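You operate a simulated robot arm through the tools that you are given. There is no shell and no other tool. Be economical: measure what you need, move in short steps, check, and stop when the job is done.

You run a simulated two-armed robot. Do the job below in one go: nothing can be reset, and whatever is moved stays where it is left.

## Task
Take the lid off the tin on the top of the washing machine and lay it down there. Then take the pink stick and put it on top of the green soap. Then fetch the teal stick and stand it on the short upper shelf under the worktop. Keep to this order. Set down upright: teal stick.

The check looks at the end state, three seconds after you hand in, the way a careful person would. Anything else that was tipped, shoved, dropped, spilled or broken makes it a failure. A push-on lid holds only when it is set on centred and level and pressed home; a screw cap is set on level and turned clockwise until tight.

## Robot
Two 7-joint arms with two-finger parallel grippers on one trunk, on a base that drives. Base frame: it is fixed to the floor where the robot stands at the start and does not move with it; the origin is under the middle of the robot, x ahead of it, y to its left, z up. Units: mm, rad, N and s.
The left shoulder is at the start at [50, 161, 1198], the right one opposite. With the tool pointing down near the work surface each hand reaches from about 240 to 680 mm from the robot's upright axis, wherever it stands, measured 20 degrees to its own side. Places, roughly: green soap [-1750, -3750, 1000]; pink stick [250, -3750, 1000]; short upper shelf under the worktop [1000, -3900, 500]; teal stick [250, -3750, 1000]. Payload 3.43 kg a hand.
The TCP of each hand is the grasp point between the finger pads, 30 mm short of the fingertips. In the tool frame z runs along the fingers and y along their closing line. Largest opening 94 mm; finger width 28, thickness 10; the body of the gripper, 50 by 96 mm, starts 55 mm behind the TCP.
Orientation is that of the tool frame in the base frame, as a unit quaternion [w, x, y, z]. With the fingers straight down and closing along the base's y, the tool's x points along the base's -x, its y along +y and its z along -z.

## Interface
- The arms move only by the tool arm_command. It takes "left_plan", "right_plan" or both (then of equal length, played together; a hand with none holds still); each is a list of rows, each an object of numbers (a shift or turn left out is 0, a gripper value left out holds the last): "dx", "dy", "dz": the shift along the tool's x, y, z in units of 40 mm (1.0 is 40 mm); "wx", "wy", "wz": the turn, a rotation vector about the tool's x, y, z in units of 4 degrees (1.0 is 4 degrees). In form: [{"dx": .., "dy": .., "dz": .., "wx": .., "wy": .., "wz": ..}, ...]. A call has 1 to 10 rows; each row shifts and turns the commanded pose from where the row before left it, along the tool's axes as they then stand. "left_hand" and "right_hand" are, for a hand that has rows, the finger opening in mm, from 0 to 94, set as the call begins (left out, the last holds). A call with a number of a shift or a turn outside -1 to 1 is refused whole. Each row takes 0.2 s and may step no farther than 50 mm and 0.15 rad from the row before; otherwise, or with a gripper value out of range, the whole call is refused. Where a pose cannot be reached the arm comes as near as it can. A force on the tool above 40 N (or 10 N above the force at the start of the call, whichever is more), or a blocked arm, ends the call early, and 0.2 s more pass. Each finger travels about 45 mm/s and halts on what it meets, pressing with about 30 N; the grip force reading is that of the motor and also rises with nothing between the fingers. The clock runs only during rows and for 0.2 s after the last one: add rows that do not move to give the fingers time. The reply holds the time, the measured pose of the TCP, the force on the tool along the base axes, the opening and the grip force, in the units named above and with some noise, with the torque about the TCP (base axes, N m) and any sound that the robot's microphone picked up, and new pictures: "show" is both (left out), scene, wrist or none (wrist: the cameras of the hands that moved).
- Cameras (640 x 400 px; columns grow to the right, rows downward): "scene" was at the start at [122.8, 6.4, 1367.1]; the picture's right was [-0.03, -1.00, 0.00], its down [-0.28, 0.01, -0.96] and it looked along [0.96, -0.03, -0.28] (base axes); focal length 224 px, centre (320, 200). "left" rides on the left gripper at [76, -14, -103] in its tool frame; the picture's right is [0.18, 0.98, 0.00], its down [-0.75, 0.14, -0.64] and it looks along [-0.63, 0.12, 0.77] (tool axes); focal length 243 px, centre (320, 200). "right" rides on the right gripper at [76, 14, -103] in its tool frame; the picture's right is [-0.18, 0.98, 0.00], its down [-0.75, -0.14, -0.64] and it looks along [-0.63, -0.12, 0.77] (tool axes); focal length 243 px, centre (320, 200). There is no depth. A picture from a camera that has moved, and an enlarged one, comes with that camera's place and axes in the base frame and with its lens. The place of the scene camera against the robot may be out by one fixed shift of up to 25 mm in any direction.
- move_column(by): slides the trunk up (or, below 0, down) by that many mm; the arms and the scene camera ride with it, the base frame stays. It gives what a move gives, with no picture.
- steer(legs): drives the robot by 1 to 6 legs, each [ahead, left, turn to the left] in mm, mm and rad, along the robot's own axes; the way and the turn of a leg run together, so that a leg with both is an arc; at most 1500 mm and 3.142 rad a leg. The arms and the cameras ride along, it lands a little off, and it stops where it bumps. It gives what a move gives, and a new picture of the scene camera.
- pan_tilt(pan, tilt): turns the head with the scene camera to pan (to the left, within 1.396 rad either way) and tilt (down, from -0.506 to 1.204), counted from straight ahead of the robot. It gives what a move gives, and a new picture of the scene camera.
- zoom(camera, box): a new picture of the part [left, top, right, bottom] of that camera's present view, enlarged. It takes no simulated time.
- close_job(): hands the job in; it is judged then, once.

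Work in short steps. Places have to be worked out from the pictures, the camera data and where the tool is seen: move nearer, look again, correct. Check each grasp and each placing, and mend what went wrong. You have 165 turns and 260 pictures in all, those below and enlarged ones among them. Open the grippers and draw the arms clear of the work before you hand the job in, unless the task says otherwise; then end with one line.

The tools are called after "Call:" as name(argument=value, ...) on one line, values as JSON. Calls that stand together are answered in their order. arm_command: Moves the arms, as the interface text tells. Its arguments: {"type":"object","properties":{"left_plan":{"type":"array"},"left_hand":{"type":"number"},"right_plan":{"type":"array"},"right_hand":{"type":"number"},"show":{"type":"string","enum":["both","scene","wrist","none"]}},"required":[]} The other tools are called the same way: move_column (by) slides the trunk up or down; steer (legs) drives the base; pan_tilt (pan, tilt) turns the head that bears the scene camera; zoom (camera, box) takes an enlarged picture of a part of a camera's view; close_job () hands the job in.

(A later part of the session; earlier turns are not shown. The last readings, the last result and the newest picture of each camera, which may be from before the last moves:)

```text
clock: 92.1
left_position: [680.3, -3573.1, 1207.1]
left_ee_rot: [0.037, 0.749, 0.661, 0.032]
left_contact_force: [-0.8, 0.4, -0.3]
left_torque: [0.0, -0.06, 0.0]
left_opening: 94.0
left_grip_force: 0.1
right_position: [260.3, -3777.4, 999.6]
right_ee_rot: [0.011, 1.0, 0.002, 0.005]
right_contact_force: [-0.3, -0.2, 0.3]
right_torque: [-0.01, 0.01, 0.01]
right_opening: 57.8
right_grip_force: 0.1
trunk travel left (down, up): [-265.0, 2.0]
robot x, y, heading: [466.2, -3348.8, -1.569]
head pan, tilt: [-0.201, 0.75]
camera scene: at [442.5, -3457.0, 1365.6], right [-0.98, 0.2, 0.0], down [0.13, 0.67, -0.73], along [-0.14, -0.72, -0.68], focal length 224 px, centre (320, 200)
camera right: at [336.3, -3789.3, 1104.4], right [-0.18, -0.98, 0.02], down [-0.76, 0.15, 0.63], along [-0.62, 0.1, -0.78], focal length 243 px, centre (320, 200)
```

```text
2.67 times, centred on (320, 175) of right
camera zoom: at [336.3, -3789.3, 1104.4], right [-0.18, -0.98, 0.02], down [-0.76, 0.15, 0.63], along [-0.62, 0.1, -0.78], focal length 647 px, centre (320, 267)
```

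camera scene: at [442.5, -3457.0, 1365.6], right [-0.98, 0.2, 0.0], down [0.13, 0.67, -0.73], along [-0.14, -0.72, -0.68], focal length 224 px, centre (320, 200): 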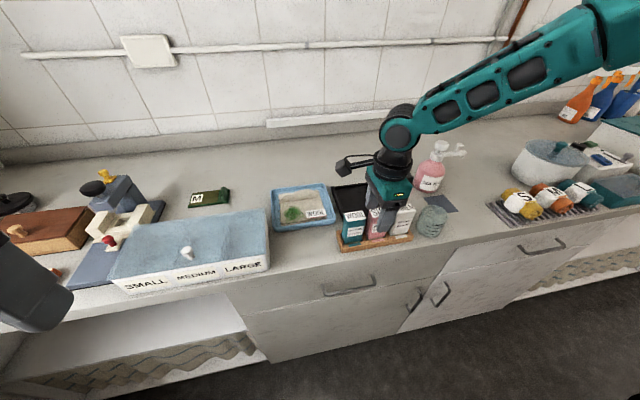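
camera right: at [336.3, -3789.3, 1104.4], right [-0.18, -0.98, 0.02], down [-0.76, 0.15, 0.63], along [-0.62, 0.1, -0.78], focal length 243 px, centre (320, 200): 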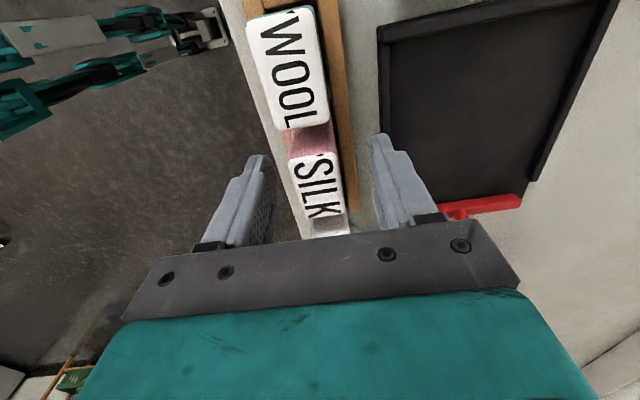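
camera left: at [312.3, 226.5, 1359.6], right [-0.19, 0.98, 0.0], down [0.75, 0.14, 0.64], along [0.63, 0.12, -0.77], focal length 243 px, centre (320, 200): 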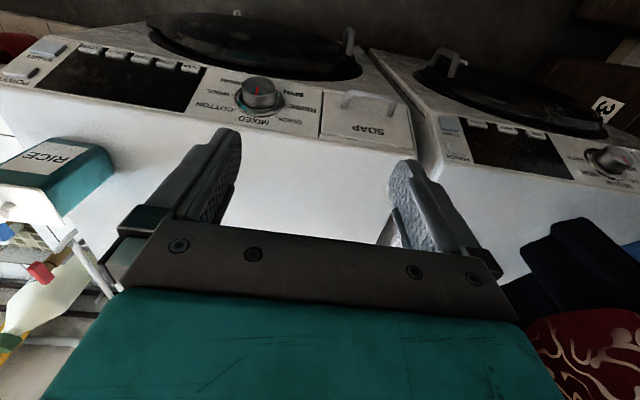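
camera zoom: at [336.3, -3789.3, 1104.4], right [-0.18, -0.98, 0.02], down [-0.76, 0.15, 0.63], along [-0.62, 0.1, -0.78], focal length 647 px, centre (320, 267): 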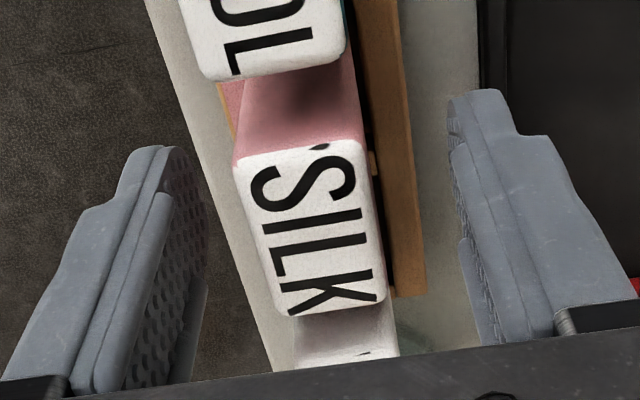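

Centring is within a few mm. I lower 8 mm more for a better overlap and close.

Call:
arm_command(right_plan=[{"dz": 0.2}, {}], show="none")

Call:
arm_command(right_plan=[{}, {}, {}, {}, {}], right_hand=5, show="both")

```text
clock: 92.7
left_position: [680.1, -3573.4, 1207.2]
left_ee_rot: [0.038, 0.749, 0.661, 0.032]
left_contact_force: [-0.6, -1.2, 0.7]
left_torque: [-0.01, -0.01, 0.01]
left_opening: 93.9
left_grip_force: 0.0
right_position: [261.4, -3777.6, 991.7]
right_ee_rot: [0.012, 1.0, 0.002, 0.005]
right_contact_force: [-0.6, 0.2, -0.1]
right_torque: [-0.01, 0.02, -0.01]
right_opening: 58.0
right_grip_force: 0.1
trunk travel left (down, up): [-265.0, 2.0]
robot x, y, heading: [466.7, -3344.6, -1.566]
head pan, tilt: [-0.201, 0.75]
```

```text
clock: 93.9
left_position: [680.9, -3572.5, 1207.2]
left_ee_rot: [0.037, 0.748, 0.661, 0.032]
left_contact_force: [-0.6, 0.3, 0.1]
left_torque: [0.0, 0.0, 0.05]
left_opening: 93.7
left_grip_force: 0.0
right_position: [261.4, -3777.9, 991.4]
right_ee_rot: [0.011, 1.0, 0.002, 0.005]
right_contact_force: [-0.5, -0.1, 0.9]
right_torque: [-0.01, -0.02, 0.0]
right_opening: 30.8
right_grip_force: 29.5
trunk travel left (down, up): [-265.0, 2.0]
robot x, y, heading: [474.0, -3348.5, -1.568]
head pan, tilt: [-0.201, 0.75]
camera scene: at [442.4, -3457.2, 1365.5], right [-0.98, 0.2, 0.0], down [0.13, 0.67, -0.73], along [-0.14, -0.72, -0.68], focal length 224 px, centre (320, 200)
camera right: at [336.7, -3789.2, 1096.5], right [-0.18, -0.98, 0.02], down [-0.76, 0.15, 0.63], along [-0.62, 0.1, -0.78], focal length 243 px, centre (320, 200)
```

scene: 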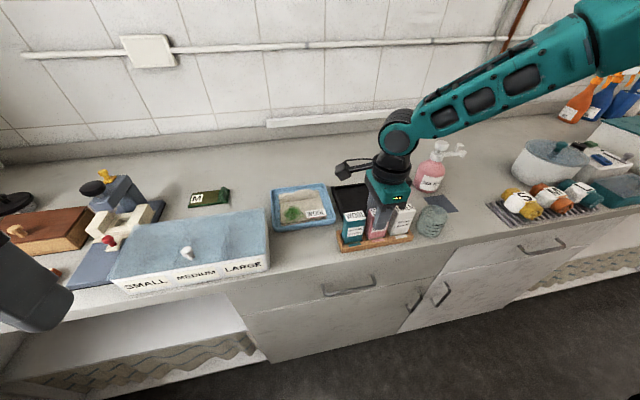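
right: 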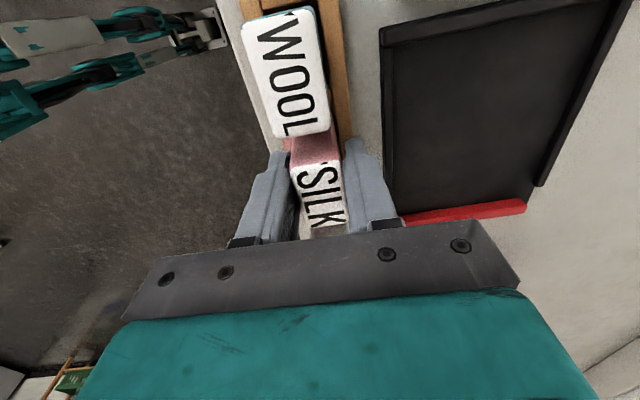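

Gripped: 30.8 mm thick. Lift straight up.

Call:
arm_command(right_plan=[{"dz": -0.3}, {"dz": -0.3}, {"dz": -0.6}, {"dz": -0.8}, {"dz": -0.8}, {}], show="both")

Call:
zoom(camera="scene", box=[310, 130, 450, 260])

```text
clock: 95.3
left_position: [680.6, -3573.3, 1207.3]
left_ee_rot: [0.037, 0.75, 0.66, 0.031]
left_contact_force: [0.3, -0.1, -0.3]
left_torque: [-0.02, -0.02, 0.02]
left_opening: 94.1
left_grip_force: 0.0
right_position: [259.6, -3775.5, 1102.2]
right_ee_rot: [0.01, 1.0, 0.003, 0.006]
right_contact_force: [-0.1, 0.4, -0.1]
right_torque: [0.04, 0.01, -0.02]
right_opening: 30.6
right_grip_force: 30.1
trunk travel left (down, up): [-265.0, 2.0]
robot x, y, heading: [466.8, -3344.1, -1.567]
head pan, tilt: [-0.201, 0.75]
camera scene: at [442.3, -3457.5, 1365.5], right [-0.98, 0.2, 0.0], down [0.13, 0.67, -0.73], along [-0.14, -0.72, -0.68], focal length 224 px, centre (320, 200)
camera right: at [335.0, -3786.5, 1207.7], right [-0.18, -0.98, 0.02], down [-0.76, 0.15, 0.63], along [-0.62, 0.1, -0.78], focal length 243 px, centre (320, 200)
```

scene: 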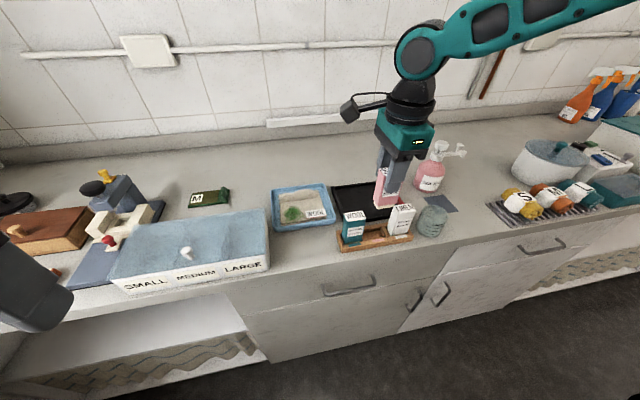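
right: 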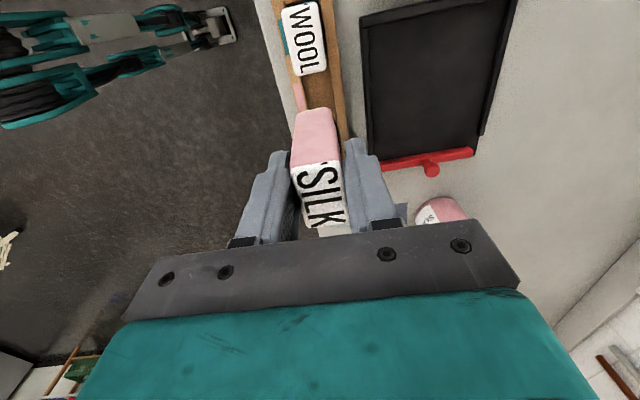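

```text
3.08 times, centred on (380, 195) of scene
camera zoom: at [442.3, -3457.5, 1365.5], right [-0.98, 0.2, 0.0], down [0.13, 0.67, -0.73], along [-0.14, -0.72, -0.68], focal length 688 px, centre (135, 215)
```

zoom: 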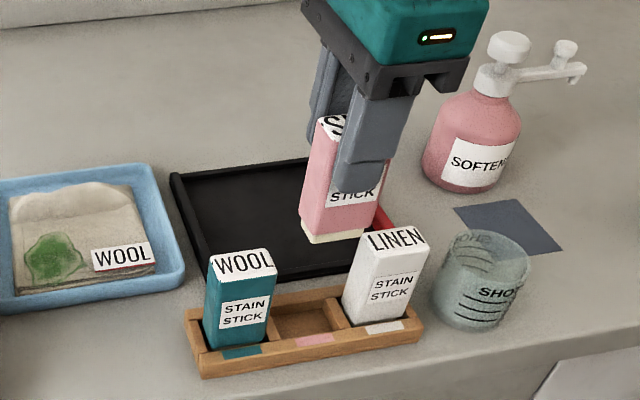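

Pink stick is securely held, stand undisturbed. I back off and drive right to the soap.

Call:
steer(legs=[[-350, 0, 0], [0, -1000, 0], [0, -980, 0]])

Call:
zoom(camera="scene", box=[280, 80, 480, 220])

```text
clock: 107.0
left_position: [-1306.1, -3242.6, 1207.0]
left_ee_rot: [0.036, 0.746, 0.664, 0.032]
left_contact_force: [-1.4, 0.2, 0.2]
left_torque: [0.02, -0.03, 0.02]
left_opening: 94.1
left_grip_force: 0.1
right_position: [-1725.1, -3447.7, 1102.7]
right_ee_rot: [0.011, 1.0, 0.006, 0.006]
right_contact_force: [0.8, -0.7, -0.6]
right_torque: [-0.02, -0.02, 0.02]
right_opening: 30.6
right_grip_force: 30.2
trunk travel left (down, up): [-265.0, 2.0]
robot x, y, heading: [-1520.0, -3015.2, -1.558]
head pan, tilt: [-0.201, 0.75]
camera scene: at [-1545.4, -3128.2, 1365.5], right [-0.98, 0.19, 0.0], down [0.13, 0.67, -0.73], along [-0.14, -0.72, -0.68], focal length 224 px, centre (320, 200)
```

scene: 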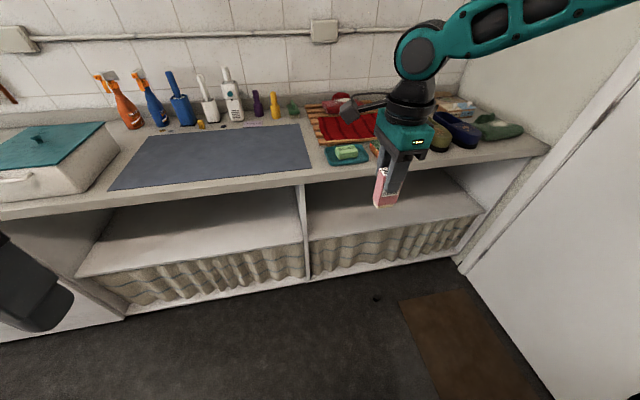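

```text
2.86 times, centred on (380, 150) of scene
camera zoom: at [-1545.4, -3128.2, 1365.5], right [-0.98, 0.19, 0.0], down [0.13, 0.67, -0.73], along [-0.14, -0.72, -0.68], focal length 639 px, centre (149, 343)
```

zoom: 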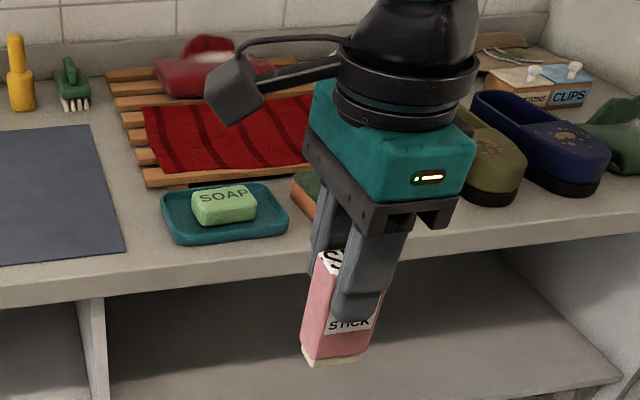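

Soap ≈ [-1752, -3815], top z≈945. I approach, keeping the hand high.

Call:
steer(legs=[[340, -30, -0.01]])

Call:
arm_command(right_plan=[{}], show="wrist")

```text
clock: 109.3
left_position: [-1334.4, -3584.5, 1206.8]
left_ee_rot: [0.038, 0.749, 0.661, 0.032]
left_contact_force: [0.2, 0.4, 0.1]
left_torque: [0.03, -0.02, 0.01]
left_opening: 94.2
left_grip_force: 0.0
right_position: [-1754.7, -3786.9, 1102.8]
right_ee_rot: [0.012, 1.0, 0.003, 0.005]
right_contact_force: [-0.4, -0.1, -0.9]
right_torque: [0.01, -0.03, -0.02]
right_opening: 30.8
right_grip_force: 30.4
trunk travel left (down, up): [-265.0, 2.0]
robot x, y, heading: [-1546.0, -3357.4, -1.563]
head pan, tilt: [-0.201, 0.75]
camera scene: at [-1572.7, -3469.3, 1365.4], right [-0.98, 0.19, 0.0], down [0.13, 0.67, -0.73], along [-0.14, -0.72, -0.68], focal length 224 px, centre (320, 200)
```

scene: 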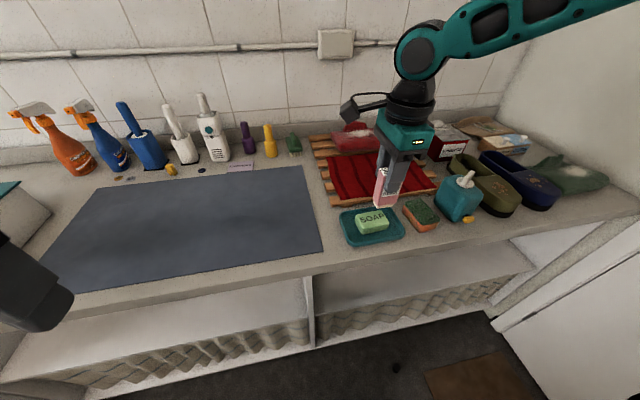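

```text
clock: 109.7
left_position: [-1335.1, -3584.7, 1208.0]
left_ee_rot: [0.038, 0.748, 0.662, 0.032]
left_contact_force: [0.3, -0.3, 0.6]
left_torque: [-0.01, 0.02, -0.01]
left_opening: 94.0
left_grip_force: 0.0
right_position: [-1755.2, -3786.8, 1103.3]
right_ee_rot: [0.011, 1.0, 0.004, 0.005]
right_contact_force: [0.0, -0.1, -0.7]
right_torque: [0.04, -0.01, 0.03]
right_opening: 30.4
right_grip_force: 29.8
trunk travel left (down, up): [-265.0, 2.0]
robot x, y, heading: [-1549.0, -3355.9, -1.566]
head pan, tilt: [-0.201, 0.75]
camera right: at [-1679.1, -3798.2, 1207.4], right [-0.18, -0.98, 0.02], down [-0.76, 0.15, 0.63], along [-0.62, 0.1, -0.78], focal length 243 px, centre (320, 200)
```

right: 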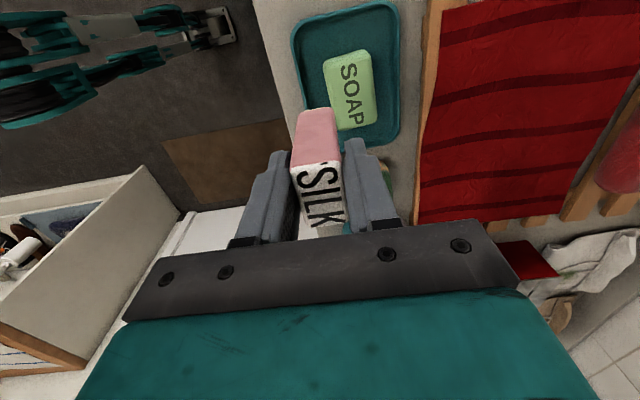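

Wrist and scene agree: soap top centre ≈ [-1754, -3820, 945]. I move over it and come down to leave ~15 mm.

Call:
arm_command(right_plan=[{"dy": 0.42}, {"dy": 0.42}, {"dz": 0.5}, {"dz": 0.5}, {"dz": 0.4}, {}], show="both")

Call:
zoom(camera="scene", box=[320, 140, 460, 260])

```text
clock: 111.1
left_position: [-1334.8, -3583.6, 1206.9]
left_ee_rot: [0.037, 0.748, 0.662, 0.032]
left_contact_force: [-0.1, 0.1, 0.7]
left_torque: [0.02, 0.01, -0.01]
left_opening: 94.0
left_grip_force: 0.1
right_position: [-1753.1, -3821.4, 1047.4]
right_ee_rot: [0.011, 1.0, 0.003, 0.006]
right_contact_force: [-0.5, -0.4, -0.7]
right_torque: [-0.01, -0.03, 0.01]
right_opening: 30.7
right_grip_force: 29.8
trunk travel left (down, up): [-265.0, 2.0]
robot x, y, heading: [-1543.2, -3355.0, -1.567]
head pan, tilt: [-0.201, 0.75]
camera scene: at [-1572.7, -3468.6, 1365.5], right [-0.98, 0.19, 0.0], down [0.13, 0.67, -0.73], along [-0.14, -0.72, -0.68], focal length 224 px, centre (320, 200)
camera right: at [-1678.2, -3833.5, 1152.4], right [-0.18, -0.98, 0.02], down [-0.76, 0.15, 0.63], along [-0.62, 0.1, -0.78], focal length 243 px, centre (320, 200)
```

scene: 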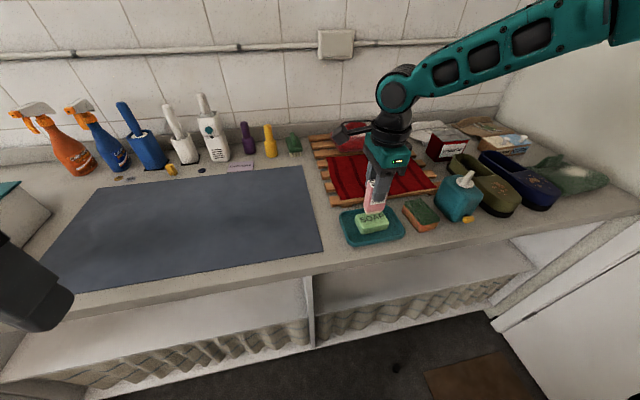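
right: 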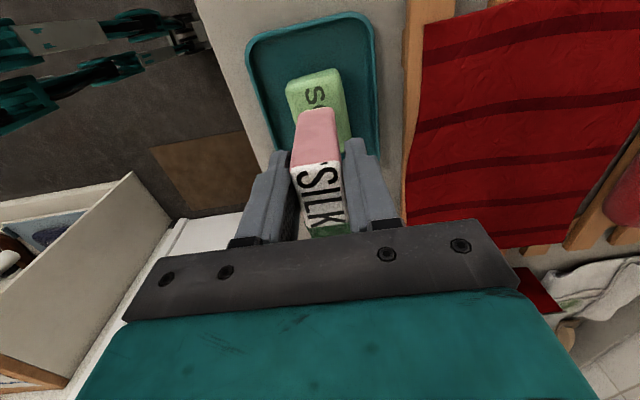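

```text
3.33 times, centred on (390, 200) of scene
camera zoom: at [-1572.7, -3468.6, 1365.5], right [-0.98, 0.19, 0.0], down [0.13, 0.67, -0.73], along [-0.14, -0.72, -0.68], focal length 745 px, centre (87, 200)
```

zoom: 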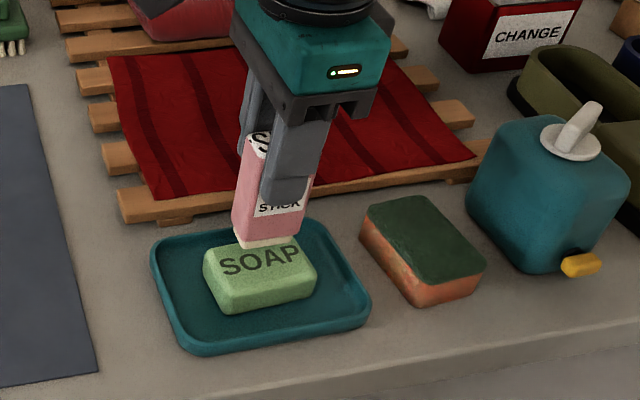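

The stick is nearly over the soap's centre; I shift 4 mm +x and descend in guarded small steps.

Call:
arm_command(right_plan=[{"dx": 0.1, "dz": 0.2}, {"dz": 0.12}, {"dz": 0.1}, {"dz": 0.08}, {"dz": 0.08}, {"dz": 0.08}, {"dz": 0.08}, {"dz": 0.08}, {}], show="both")

Call:
zoom(camera="scene", box=[320, 140, 460, 260])

```text
clock: 113.1
left_position: [-1333.5, -3582.6, 1208.1]
left_ee_rot: [0.038, 0.748, 0.662, 0.031]
left_contact_force: [0.5, -1.0, 0.2]
left_torque: [0.03, 0.01, 0.0]
left_opening: 93.9
left_grip_force: 0.0
right_position: [-1748.3, -3821.6, 1017.9]
right_ee_rot: [0.015, 1.0, 0.003, 0.005]
right_contact_force: [0.4, -1.7, 24.0]
right_torque: [0.03, -0.05, 0.0]
right_opening: 31.0
right_grip_force: 30.1
trunk travel left (down, up): [-265.0, 2.0]
robot x, y, heading: [-1547.4, -3357.7, -1.563]
head pan, tilt: [-0.201, 0.75]
camera scene: at [-1571.8, -3467.0, 1365.9], right [-0.98, 0.19, 0.0], down [0.13, 0.67, -0.73], along [-0.14, -0.72, -0.68], focal length 224 px, centre (320, 200)
camera right: at [-1673.0, -3833.0, 1122.4], right [-0.18, -0.98, 0.03], down [-0.76, 0.15, 0.63], along [-0.62, 0.09, -0.78], focal length 243 px, centre (320, 200)
```

scene: 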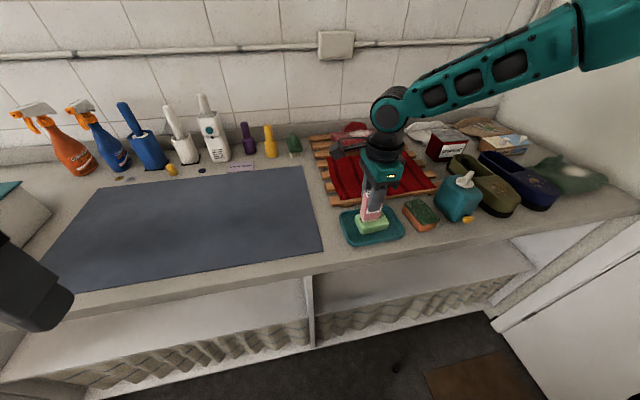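
right: 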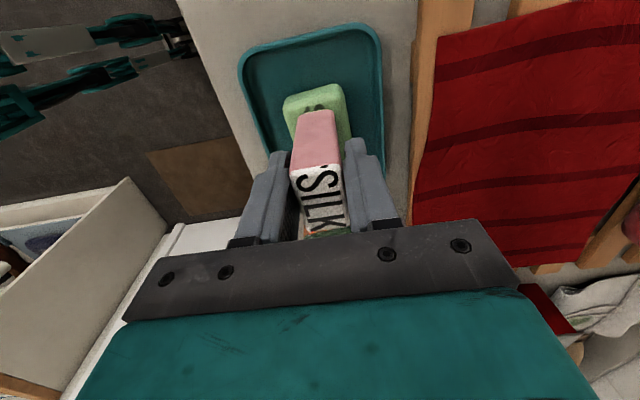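

```text
3.33 times, centred on (390, 200) of scene
camera zoom: at [-1571.8, -3467.0, 1365.9], right [-0.98, 0.19, 0.0], down [0.13, 0.67, -0.73], along [-0.14, -0.72, -0.68], focal length 745 px, centre (87, 200)
```

zoom: 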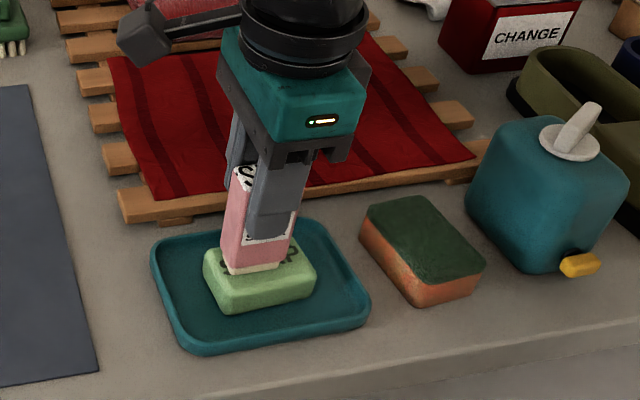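

Contact at z 1018 (24 N). I ease up ~3 mm to relieve the pressing and release slowly.

Call:
arm_command(right_plan=[{"dz": -0.06}, {}], show="none")

Call:
arm_command(right_plan=[{}, {}, {}], right_hand=40, show="both")

```text
clock: 113.7
left_position: [-1332.9, -3583.3, 1206.3]
left_ee_rot: [0.037, 0.747, 0.663, 0.031]
left_contact_force: [-0.4, -0.9, -0.1]
left_torque: [0.0, 0.0, 0.02]
left_opening: 94.0
left_grip_force: 0.0
right_position: [-1749.8, -3821.0, 1018.1]
right_ee_rot: [0.011, 1.0, 0.004, 0.005]
right_contact_force: [2.6, -2.9, 13.4]
right_torque: [0.02, -0.29, -0.02]
right_opening: 30.9
right_grip_force: 30.0
trunk travel left (down, up): [-265.0, 2.0]
robot x, y, heading: [-1542.7, -3359.4, -1.569]
head pan, tilt: [-0.201, 0.75]
```

```text
clock: 114.5
left_position: [-1334.0, -3582.7, 1206.9]
left_ee_rot: [0.038, 0.748, 0.662, 0.032]
left_contact_force: [-0.6, -0.1, 0.4]
left_torque: [-0.02, -0.02, 0.0]
left_opening: 93.9
left_grip_force: 0.0
right_position: [-1749.7, -3821.8, 1017.1]
right_ee_rot: [0.012, 1.0, 0.003, 0.005]
right_contact_force: [0.1, 0.3, 0.5]
right_torque: [0.01, 0.0, 0.03]
right_opening: 39.9
right_grip_force: 0.0
trunk travel left (down, up): [-265.0, 2.0]
robot x, y, heading: [-1548.7, -3364.6, -1.567]
head pan, tilt: [-0.201, 0.75]
camera scene: at [-1572.6, -3468.6, 1365.5], right [-0.98, 0.19, 0.0], down [0.13, 0.67, -0.73], along [-0.14, -0.72, -0.68], focal length 224 px, centre (320, 200)
camera right: at [-1674.1, -3833.4, 1121.9], right [-0.18, -0.98, 0.02], down [-0.76, 0.15, 0.63], along [-0.62, 0.1, -0.78], focal length 243 px, centre (320, 200)
```

scene: 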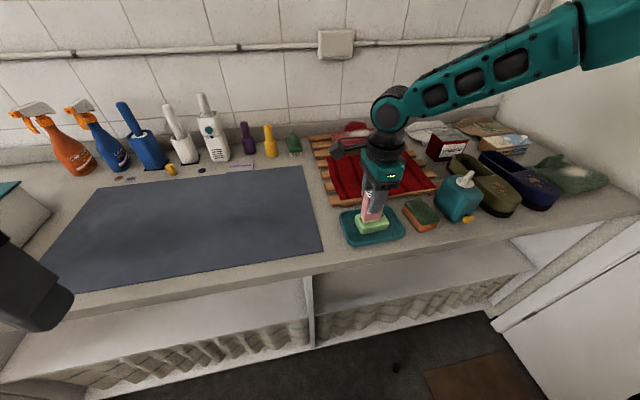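
right: 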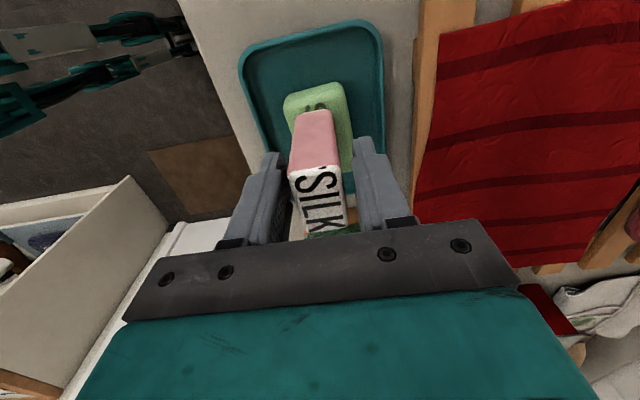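

It stands by itself. I open more and rise straight up.

Call:
arm_command(right_plan=[{}, {}, {}], right_hand=60, show="none")

Call:
arm_command(right_plan=[{"dz": -0.4}, {"dz": -0.7}, {"dz": -0.9}, {"dz": -0.9}, {}], show="both")

Call:
zoom(camera="scene", box=[320, 140, 460, 260])

```text
clock: 115.3
left_position: [-1334.8, -3584.6, 1207.3]
left_ee_rot: [0.037, 0.748, 0.661, 0.031]
left_contact_force: [0.2, 0.3, -0.1]
left_torque: [0.02, -0.01, -0.02]
left_opening: 94.2
left_grip_force: 0.0
right_position: [-1748.9, -3820.8, 1017.8]
right_ee_rot: [0.011, 1.0, 0.004, 0.004]
right_contact_force: [-0.2, 0.0, -0.2]
right_torque: [0.03, 0.01, -0.01]
right_opening: 60.0
right_grip_force: 0.1
trunk travel left (down, up): [-265.0, 2.0]
robot x, y, heading: [-1544.1, -3355.3, -1.564]
head pan, tilt: [-0.201, 0.75]
```

```text
clock: 116.5
left_position: [-1334.7, -3583.7, 1207.0]
left_ee_rot: [0.037, 0.748, 0.662, 0.032]
left_contact_force: [-0.2, 0.4, 0.6]
left_torque: [-0.01, 0.01, 0.02]
left_opening: 93.9
left_grip_force: 0.0
right_position: [-1751.3, -3819.9, 1134.8]
right_ee_rot: [0.011, 1.0, 0.003, 0.006]
right_contact_force: [0.5, -0.1, 0.0]
right_torque: [0.0, -0.01, -0.03]
right_opening: 60.3
right_grip_force: 0.1
trunk travel left (down, up): [-265.0, 2.0]
robot x, y, heading: [-1542.0, -3358.0, -1.561]
head pan, tilt: [-0.201, 0.75]
camera scene: at [-1572.8, -3468.9, 1365.5], right [-0.98, 0.19, 0.0], down [0.13, 0.67, -0.73], along [-0.14, -0.72, -0.68], focal length 224 px, centre (320, 200)
camera right: at [-1676.1, -3831.7, 1238.5], right [-0.18, -0.98, 0.02], down [-0.76, 0.15, 0.63], along [-0.62, 0.1, -0.78], focal length 243 px, centre (320, 200)
```

scene: 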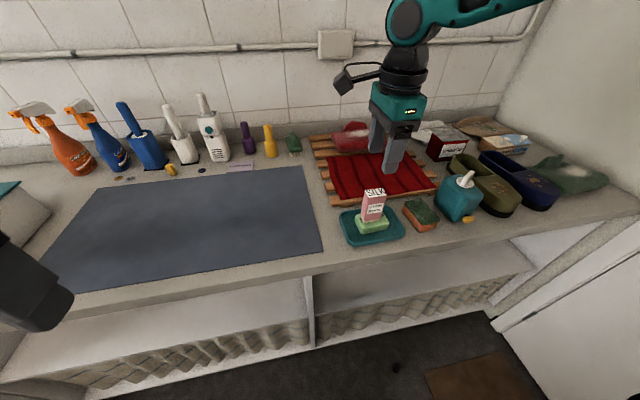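
right: 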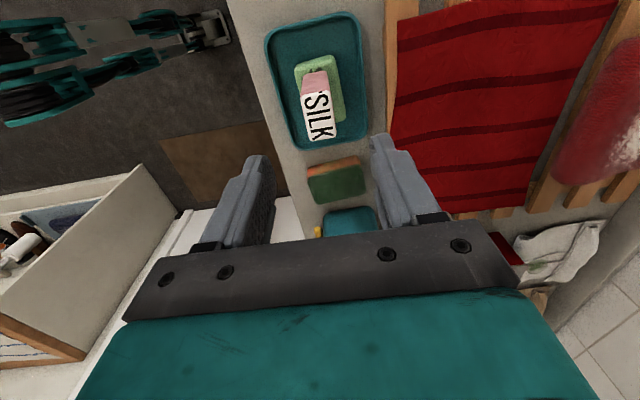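

```text
3.33 times, centred on (390, 200) of scene
camera zoom: at [-1572.8, -3468.9, 1365.5], right [-0.98, 0.19, 0.0], down [0.13, 0.67, -0.73], along [-0.14, -0.72, -0.68], focal length 745 px, centre (87, 200)
```

zoom: 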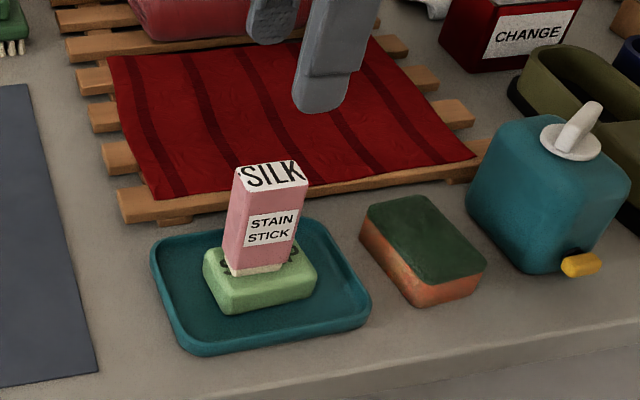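

Pink stands cleanly on the soap. Now I retract the right hand, level the left hand's orientation (about 7° yaw and 5.6° roll off), and back off.

Call:
arm_command(right_plan=[{"dy": -0.9, "dz": -0.3}, {"dy": -0.9, "dz": -0.3}, {"dy": -0.9}, {"dy": -0.9}, {"dy": -0.9}, {"dy": -0.5}], left_plan=[{"wx": 0.7}, {"wx": 0.7}, {"wz": -0.9}, {"wz": -0.85}, {}, {}], show="none")

Call:
steer(legs=[[-300, 0, 0], [0, 1000, 0], [0, 660, 0]])

```text
clock: 117.9
left_position: [-1335.3, -3584.3, 1208.1]
left_ee_rot: [0.0, 0.707, 0.708, 0.0]
left_contact_force: [-0.4, 0.2, -0.5]
left_torque: [0.0, 0.02, 0.03]
left_opening: 93.9
left_grip_force: 0.0
right_position: [-1752.9, -3619.0, 1153.4]
right_ee_rot: [0.011, 1.0, 0.004, 0.006]
right_contact_force: [0.2, 0.0, -0.4]
right_torque: [-0.01, 0.0, 0.0]
right_opening: 60.1
right_grip_force: 0.2
trunk travel left (down, up): [-265.0, 2.0]
robot x, y, heading: [-1545.7, -3360.0, -1.566]
head pan, tilt: [-0.201, 0.75]
```

```text
clock: 127.9
left_position: [318.6, -3275.5, 1207.6]
left_ee_rot: [0.001, 0.707, 0.708, -0.001]
left_contact_force: [0.6, -0.3, 0.3]
left_torque: [-0.01, 0.01, -0.01]
left_opening: 93.9
left_grip_force: 0.0
right_position: [-98.8, -3311.6, 1153.8]
right_ee_rot: [0.011, 1.0, 0.005, 0.006]
right_contact_force: [0.3, 0.8, 0.8]
right_torque: [-0.02, 0.02, 0.0]
right_opening: 59.9
right_grip_force: 0.0
trunk travel left (down, up): [-265.0, 2.0]
robot x, y, heading: [107.1, -3051.1, -1.561]
head pan, tilt: [-0.201, 0.75]
camera scene: at [80.1, -3160.2, 1365.5], right [-0.98, 0.19, 0.0], down [0.13, 0.67, -0.73], along [-0.14, -0.72, -0.68], focal length 224 px, centre (320, 200)
```

scene: 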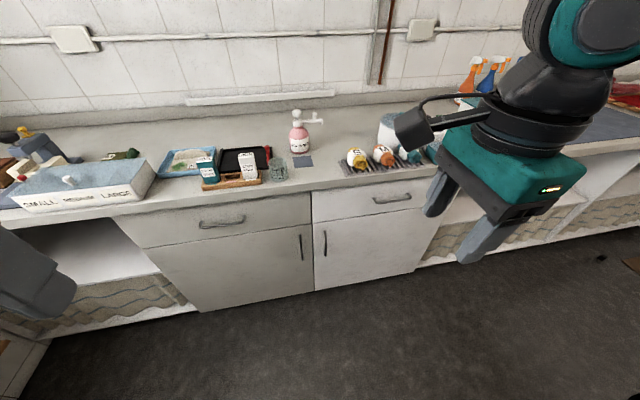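

The left hand lines up with teal (x≈315). I look left at the shelf bay to measure it.

Call:
pan_tilt(pan=0.75, tilt=0.7)

```text
clock: 129.2
left_position: [317.8, -3275.3, 1206.9]
left_ee_rot: [0.001, 0.707, 0.708, -0.001]
left_contact_force: [0.3, 0.2, -0.3]
left_torque: [0.0, -0.04, 0.0]
left_opening: 94.0
left_grip_force: 0.0
right_position: [-100.5, -3311.9, 1153.6]
right_ee_rot: [0.011, 1.0, 0.005, 0.005]
right_contact_force: [0.5, -0.5, 0.0]
right_torque: [0.0, -0.03, 0.0]
right_opening: 59.8
right_grip_force: 0.0
trunk travel left (down, up): [-265.0, 2.0]
robot x, y, heading: [107.2, -3046.3, -1.563]
head pan, tilt: [0.75, 0.7]
camera scene: at [154.0, -3140.5, 1369.8], right [-0.73, -0.69, 0.0], down [-0.44, 0.47, -0.76], along [0.53, -0.55, -0.64], focal length 224 px, centre (320, 200)
```

scene: 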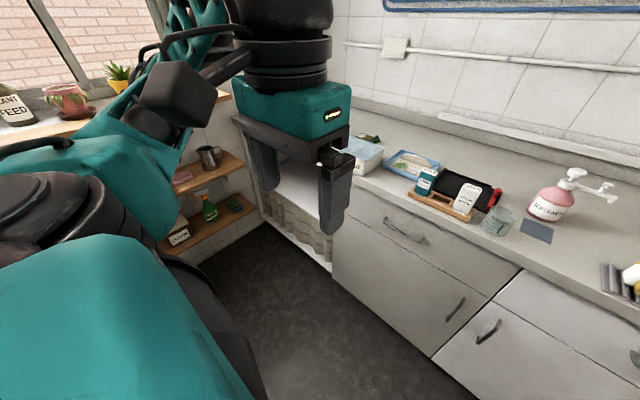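

The arm hides the bay; I'll measure it later. Now I pitch the left fingers forward ~45° in free space.

Call:
arm_command(left_plan=[{"wy": -1}, {"wy": -1}, {"wy": -1}, {"wy": -1}, {"wy": -1}, {"wy": -1}, {"wy": -1}, {"wy": -1}, {"wy": -1}, {"wy": -1}], left_hand=70, show="none")

Call:
arm_command(left_plan=[{"wy": -1}, {"wy": -1}, {}], show="none")

Call:
pan_tilt(pan=0.1, tilt=0.7)

```text
clock: 131.4
left_position: [311.1, -3331.4, 1285.0]
left_ee_rot: [0.243, 0.663, 0.665, -0.243]
left_contact_force: [0.4, -0.9, 0.5]
left_torque: [0.0, -0.01, 0.01]
left_opening: 70.1
left_grip_force: 0.0
left hand out of reach, approached as far as the arm can: row 2, 3, 4, 5, 6, 7, 8, 9, 10
right_position: [-100.8, -3311.5, 1153.1]
right_ee_rot: [0.012, 1.0, 0.005, 0.005]
right_contact_force: [0.6, 0.2, 0.3]
right_torque: [0.0, 0.0, 0.01]
right_opening: 60.2
right_grip_force: 0.1
trunk travel left (down, up): [-265.0, 2.0]
robot x, y, heading: [105.9, -3047.8, -1.559]
head pan, tilt: [0.75, 0.7]
```

```text
clock: 132.2
left_position: [308.4, -3342.4, 1306.4]
left_ee_rot: [0.289, 0.645, 0.646, -0.288]
left_contact_force: [-1.4, 0.9, 0.0]
left_torque: [-0.03, -0.01, -0.02]
left_opening: 70.2
left_grip_force: 0.0
left hand out of reach, approached as far as the arm can: row 1, 2
right_position: [-100.3, -3312.0, 1153.3]
right_ee_rot: [0.011, 1.0, 0.005, 0.006]
right_contact_force: [0.2, 0.2, 0.3]
right_torque: [0.01, -0.03, 0.0]
right_opening: 60.3
right_grip_force: 0.1
trunk travel left (down, up): [-265.0, 2.0]
robot x, y, heading: [105.2, -3046.4, -1.56]
head pan, tilt: [0.75, 0.7]
```

```text
clock: 133.2
left_position: [308.8, -3343.6, 1306.1]
left_ee_rot: [0.289, 0.645, 0.647, -0.288]
left_contact_force: [-0.2, -0.3, -0.4]
left_torque: [-0.03, 0.01, 0.01]
left_opening: 69.7
left_grip_force: 0.1
right_position: [-99.6, -3311.4, 1153.5]
right_ee_rot: [0.012, 1.0, 0.005, 0.006]
right_contact_force: [0.6, 0.1, -0.3]
right_torque: [-0.02, 0.01, 0.01]
right_opening: 60.1
right_grip_force: 0.1
trunk travel left (down, up): [-265.0, 2.0]
robot x, y, heading: [104.9, -3046.3, -1.564]
head pan, tilt: [0.099, 0.7]
camera scene: at [104.9, -3163.3, 1369.8], right [-0.99, -0.11, 0.0], down [-0.07, 0.64, -0.76], along [0.08, -0.76, -0.64], focal length 224 px, centre (320, 200)
```

scene: 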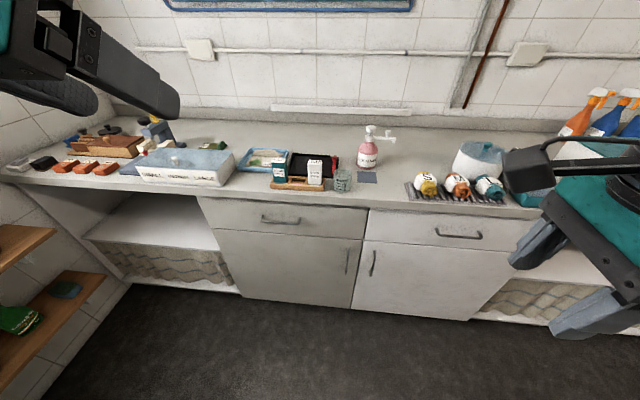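

Pitch is 48°. I drive ahead 290 mm and lower the left hand in front of and above teal.

Call:
steer(legs=[[270, 0, -0.008]])

Call:
arm_command(left_plan=[{"dx": 0.75, "dz": 0.66}, {"dx": 0.75, "dz": 0.66}, {"dx": 0.75, "dz": 0.66}, {"dx": 0.75, "dz": 0.66}, {"dx": 0.75, "dz": 0.66}, {}], show="both")

```text
clock: 135.1
left_position: [308.4, -3613.7, 1305.4]
left_ee_rot: [0.288, 0.647, 0.645, -0.288]
left_contact_force: [-0.1, -0.1, 0.6]
left_torque: [0.02, 0.02, -0.01]
left_opening: 70.2
left_grip_force: 0.1
right_position: [-100.6, -3580.9, 1152.6]
right_ee_rot: [0.011, 1.0, 0.002, 0.006]
right_contact_force: [0.0, -0.9, 0.8]
right_torque: [0.03, 0.0, -0.01]
right_opening: 60.0
right_grip_force: 0.0
trunk travel left (down, up): [-265.0, 2.0]
robot x, y, heading: [105.4, -3315.3, -1.569]
head pan, tilt: [0.099, 0.7]
camera scene: at [105.7, -3433.6, 1369.7], right [-0.99, -0.1, 0.0], down [-0.07, 0.64, -0.76], along [0.08, -0.76, -0.64], focal length 224 px, centre (320, 200)
```

scene: 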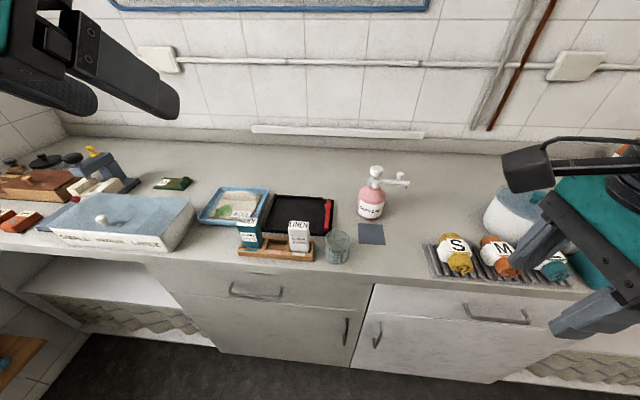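

```text
clock: 136.5
left_position: [286.7, -3709.7, 1197.3]
left_ee_rot: [0.287, 0.647, 0.645, -0.288]
left_contact_force: [-0.2, -0.7, -0.1]
left_torque: [-0.01, 0.03, 0.01]
left_opening: 70.0
left_grip_force: 0.0
left hand out of reach, approached as far as the arm can: row 1, 2, 3, 4, 5
right_position: [-99.7, -3581.4, 1153.2]
right_ee_rot: [0.011, 1.0, 0.001, 0.005]
right_contact_force: [0.3, -0.8, -0.5]
right_torque: [0.04, -0.02, 0.01]
right_opening: 60.0
right_grip_force: 0.1
trunk travel left (down, up): [-265.0, 2.0]
robot x, y, heading: [108.1, -3316.8, -1.57]
head pan, tilt: [0.099, 0.7]
camera scene: at [105.6, -3432.7, 1369.8], right [-0.99, -0.1, 0.0], down [-0.07, 0.64, -0.77], along [0.08, -0.76, -0.64], focal length 224 px, centre (320, 200)
camera left: at [272.4, -3583.5, 1209.5], right [0.98, 0.12, -0.14], down [0.14, -0.03, 0.99], along [0.11, -0.99, -0.04], focal length 243 px, centre (320, 200)
```

scene: 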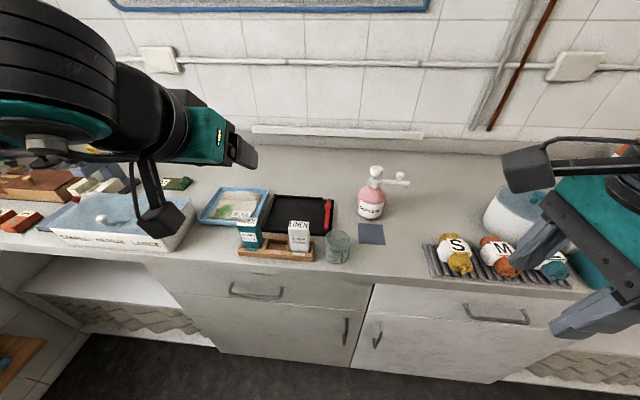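
left: 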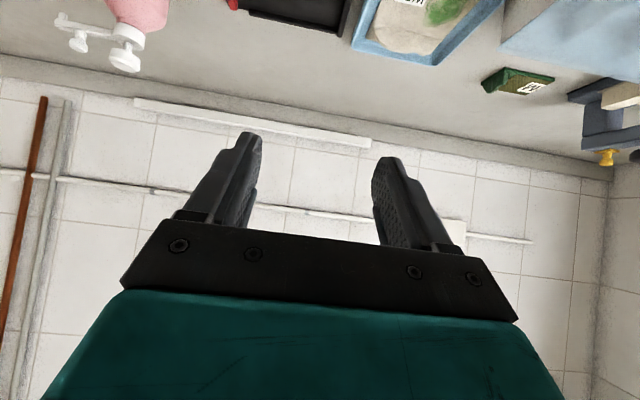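

With this pitch the arm is too folded; I back the robot 90 mm and then extend down toward the teal stick.

Call:
steer(legs=[[-90, 0, 0]])

Call:
arm_command(left_plan=[{"dy": 0.6, "dx": -0.2, "dz": 0.7}, {"dx": 0.6, "dz": 0.75}, {"dx": 0.75, "dz": 0.66}, {"dx": 0.75, "dz": 0.66}, {}], show="both")

```text
clock: 137.6
left_position: [287.3, -3619.3, 1198.1]
left_ee_rot: [0.287, 0.647, 0.645, -0.289]
left_contact_force: [-0.1, 0.8, 0.2]
left_torque: [0.02, 0.05, 0.01]
left_opening: 70.2
left_grip_force: 0.1
right_position: [-100.1, -3489.0, 1154.2]
right_ee_rot: [0.011, 1.0, 0.002, 0.005]
right_contact_force: [1.0, 0.9, 0.3]
right_torque: [-0.04, 0.04, 0.02]
right_opening: 59.9
right_grip_force: 0.0
trunk travel left (down, up): [-265.0, 2.0]
robot x, y, heading: [104.7, -3227.8, -1.57]
head pan, tilt: [0.099, 0.7]
camera scene: at [105.4, -3342.3, 1369.9], right [-0.99, -0.1, 0.0], down [-0.07, 0.64, -0.77], along [0.08, -0.76, -0.64], focal length 224 px, centre (320, 200)
```

scene: 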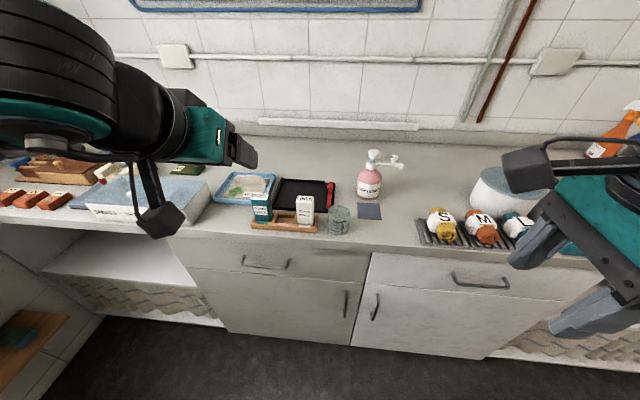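

```text
clock: 138.8
left_position: [310.3, -3651.5, 1067.3]
left_ee_rot: [0.288, 0.646, 0.646, -0.288]
left_contact_force: [0.5, -0.5, 0.8]
left_torque: [0.03, -0.02, -0.01]
left_opening: 70.1
left_grip_force: 0.1
right_position: [-101.0, -3490.7, 1154.2]
right_ee_rot: [0.012, 1.0, 0.001, 0.005]
right_contact_force: [0.6, 0.2, 0.7]
right_torque: [0.02, 0.03, 0.02]
right_opening: 60.1
right_grip_force: 0.0
trunk travel left (down, up): [-265.0, 2.0]
robot x, y, heading: [108.8, -3228.0, -1.566]
head pan, tilt: [0.099, 0.7]
camera scene: at [105.4, -3343.2, 1369.8], right [-0.99, -0.1, 0.0], down [-0.07, 0.64, -0.77], along [0.08, -0.76, -0.64], focal length 224 px, centre (320, 200)
camera left: at [295.4, -3525.8, 1078.3], right [0.98, 0.12, -0.14], down [0.14, -0.03, 0.99], along [0.12, -0.99, -0.04], focal length 243 px, centre (320, 200)
```

scene: 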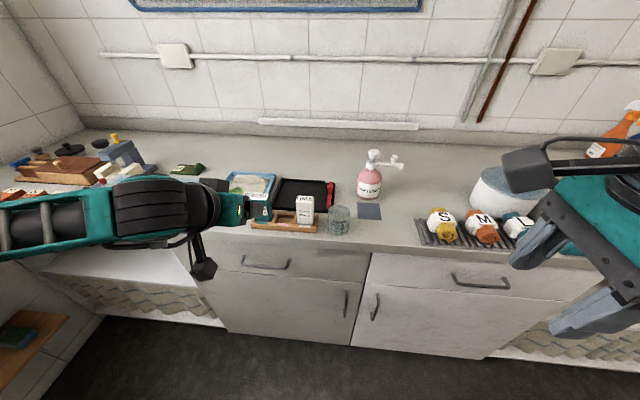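
left: 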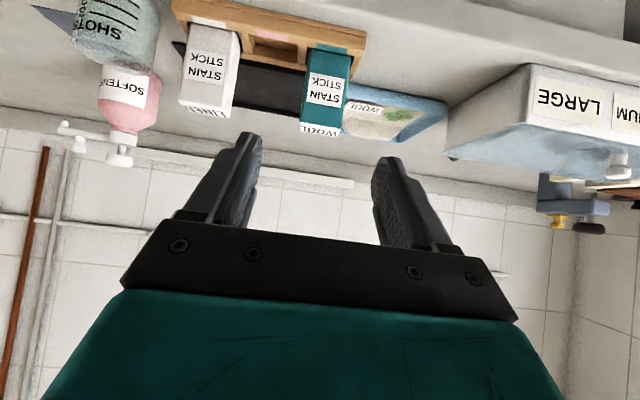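

Teal is clear: centre ≈ [315.5, -3775], top z≈995. I move to the pre-grasp point on the tool's axis line.

Call:
arm_command(left_plan=[{"dz": 0.68, "dx": -0.16, "dy": 0.07}, {"dz": 0.67, "dx": -0.17, "dy": 0.07}, {}], show="wrist")

```text
clock: 139.6
left_position: [315.9, -3700.1, 1040.8]
left_ee_rot: [0.287, 0.648, 0.644, -0.289]
left_contact_force: [0.4, -0.5, -0.3]
left_torque: [-0.02, -0.02, 0.0]
left_opening: 70.3
left_grip_force: 0.1
right_position: [-100.4, -3490.4, 1153.8]
right_ee_rot: [0.011, 1.0, 0.002, 0.005]
right_contact_force: [0.0, 0.0, -0.8]
right_torque: [0.01, 0.0, -0.02]
right_opening: 59.9
right_grip_force: 0.1
trunk travel left (down, up): [-265.0, 2.0]
robot x, y, heading: [106.7, -3229.0, -1.563]
head pan, tilt: [0.099, 0.7]
camera left: at [302.2, -3574.9, 1052.5], right [0.98, 0.12, -0.14], down [0.14, -0.03, 0.99], along [0.11, -0.99, -0.04], focal length 243 px, centre (320, 200)
```

left: 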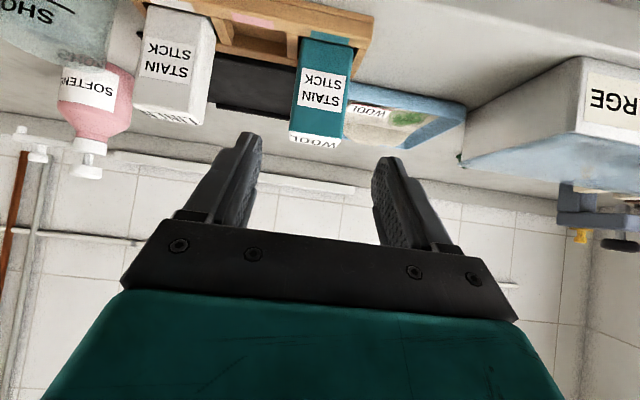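

Teal centre refines to x≈312. Advance along the tool axis ~100 mm, straddling it.

Call:
arm_command(left_plan=[{"dz": 0.7, "dy": -0.08}, {"dz": 0.7}, {"dz": 0.6}, {}], show="both")

Call:
zoom(camera="scene", box=[190, 150, 350, 250])

```text
clock: 140.6
left_position: [312.2, -3759.1, 988.6]
left_ee_rot: [0.288, 0.647, 0.645, -0.288]
left_contact_force: [0.0, 0.0, -0.1]
left_torque: [0.02, 0.01, -0.07]
left_opening: 69.8
left_grip_force: 0.0
right_position: [-100.4, -3491.2, 1153.5]
right_ee_rot: [0.012, 1.0, 0.002, 0.005]
right_contact_force: [-0.1, 0.3, 0.3]
right_torque: [-0.01, 0.0, 0.01]
right_opening: 59.9
right_grip_force: 0.0
trunk travel left (down, up): [-265.0, 2.0]
robot x, y, heading: [106.7, -3226.6, -1.563]
head pan, tilt: [0.099, 0.7]
camera scene: at [105.4, -3343.1, 1369.8], right [-0.99, -0.1, 0.0], down [-0.07, 0.64, -0.77], along [0.08, -0.76, -0.64], focal length 224 px, centre (320, 200)
camera left: at [298.4, -3633.2, 999.3], right [0.98, 0.12, -0.14], down [0.14, -0.03, 0.99], along [0.11, -0.99, -0.04], focal length 243 px, centre (320, 200)
```

scene: 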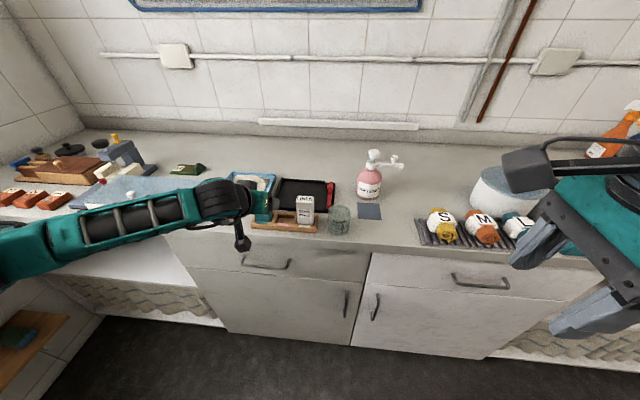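
left: 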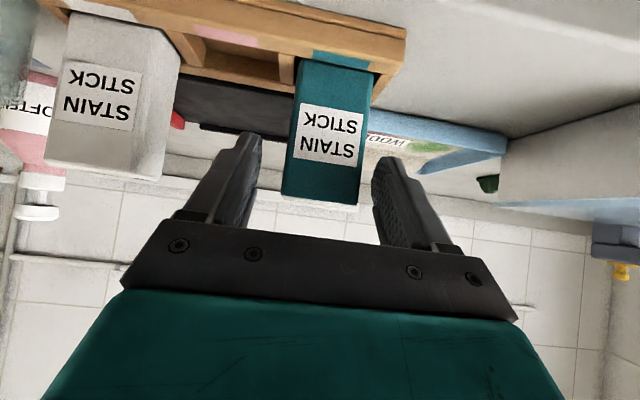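

```text
4.00 times, centred on (270, 200) of scene
camera zoom: at [105.4, -3343.1, 1369.8], right [-0.99, -0.1, 0.0], down [-0.07, 0.64, -0.77], along [0.08, -0.76, -0.64], focal length 894 px, centre (520, 200)
```

zoom: 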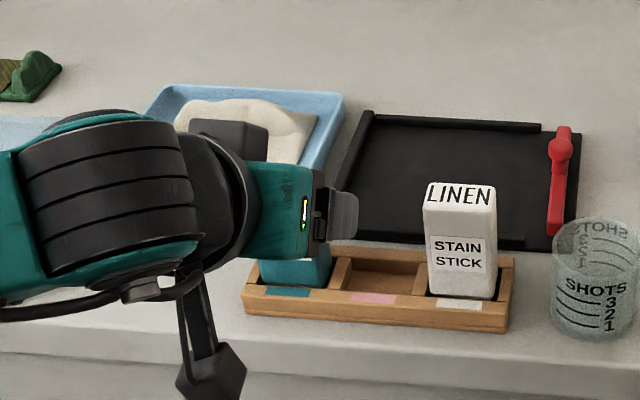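

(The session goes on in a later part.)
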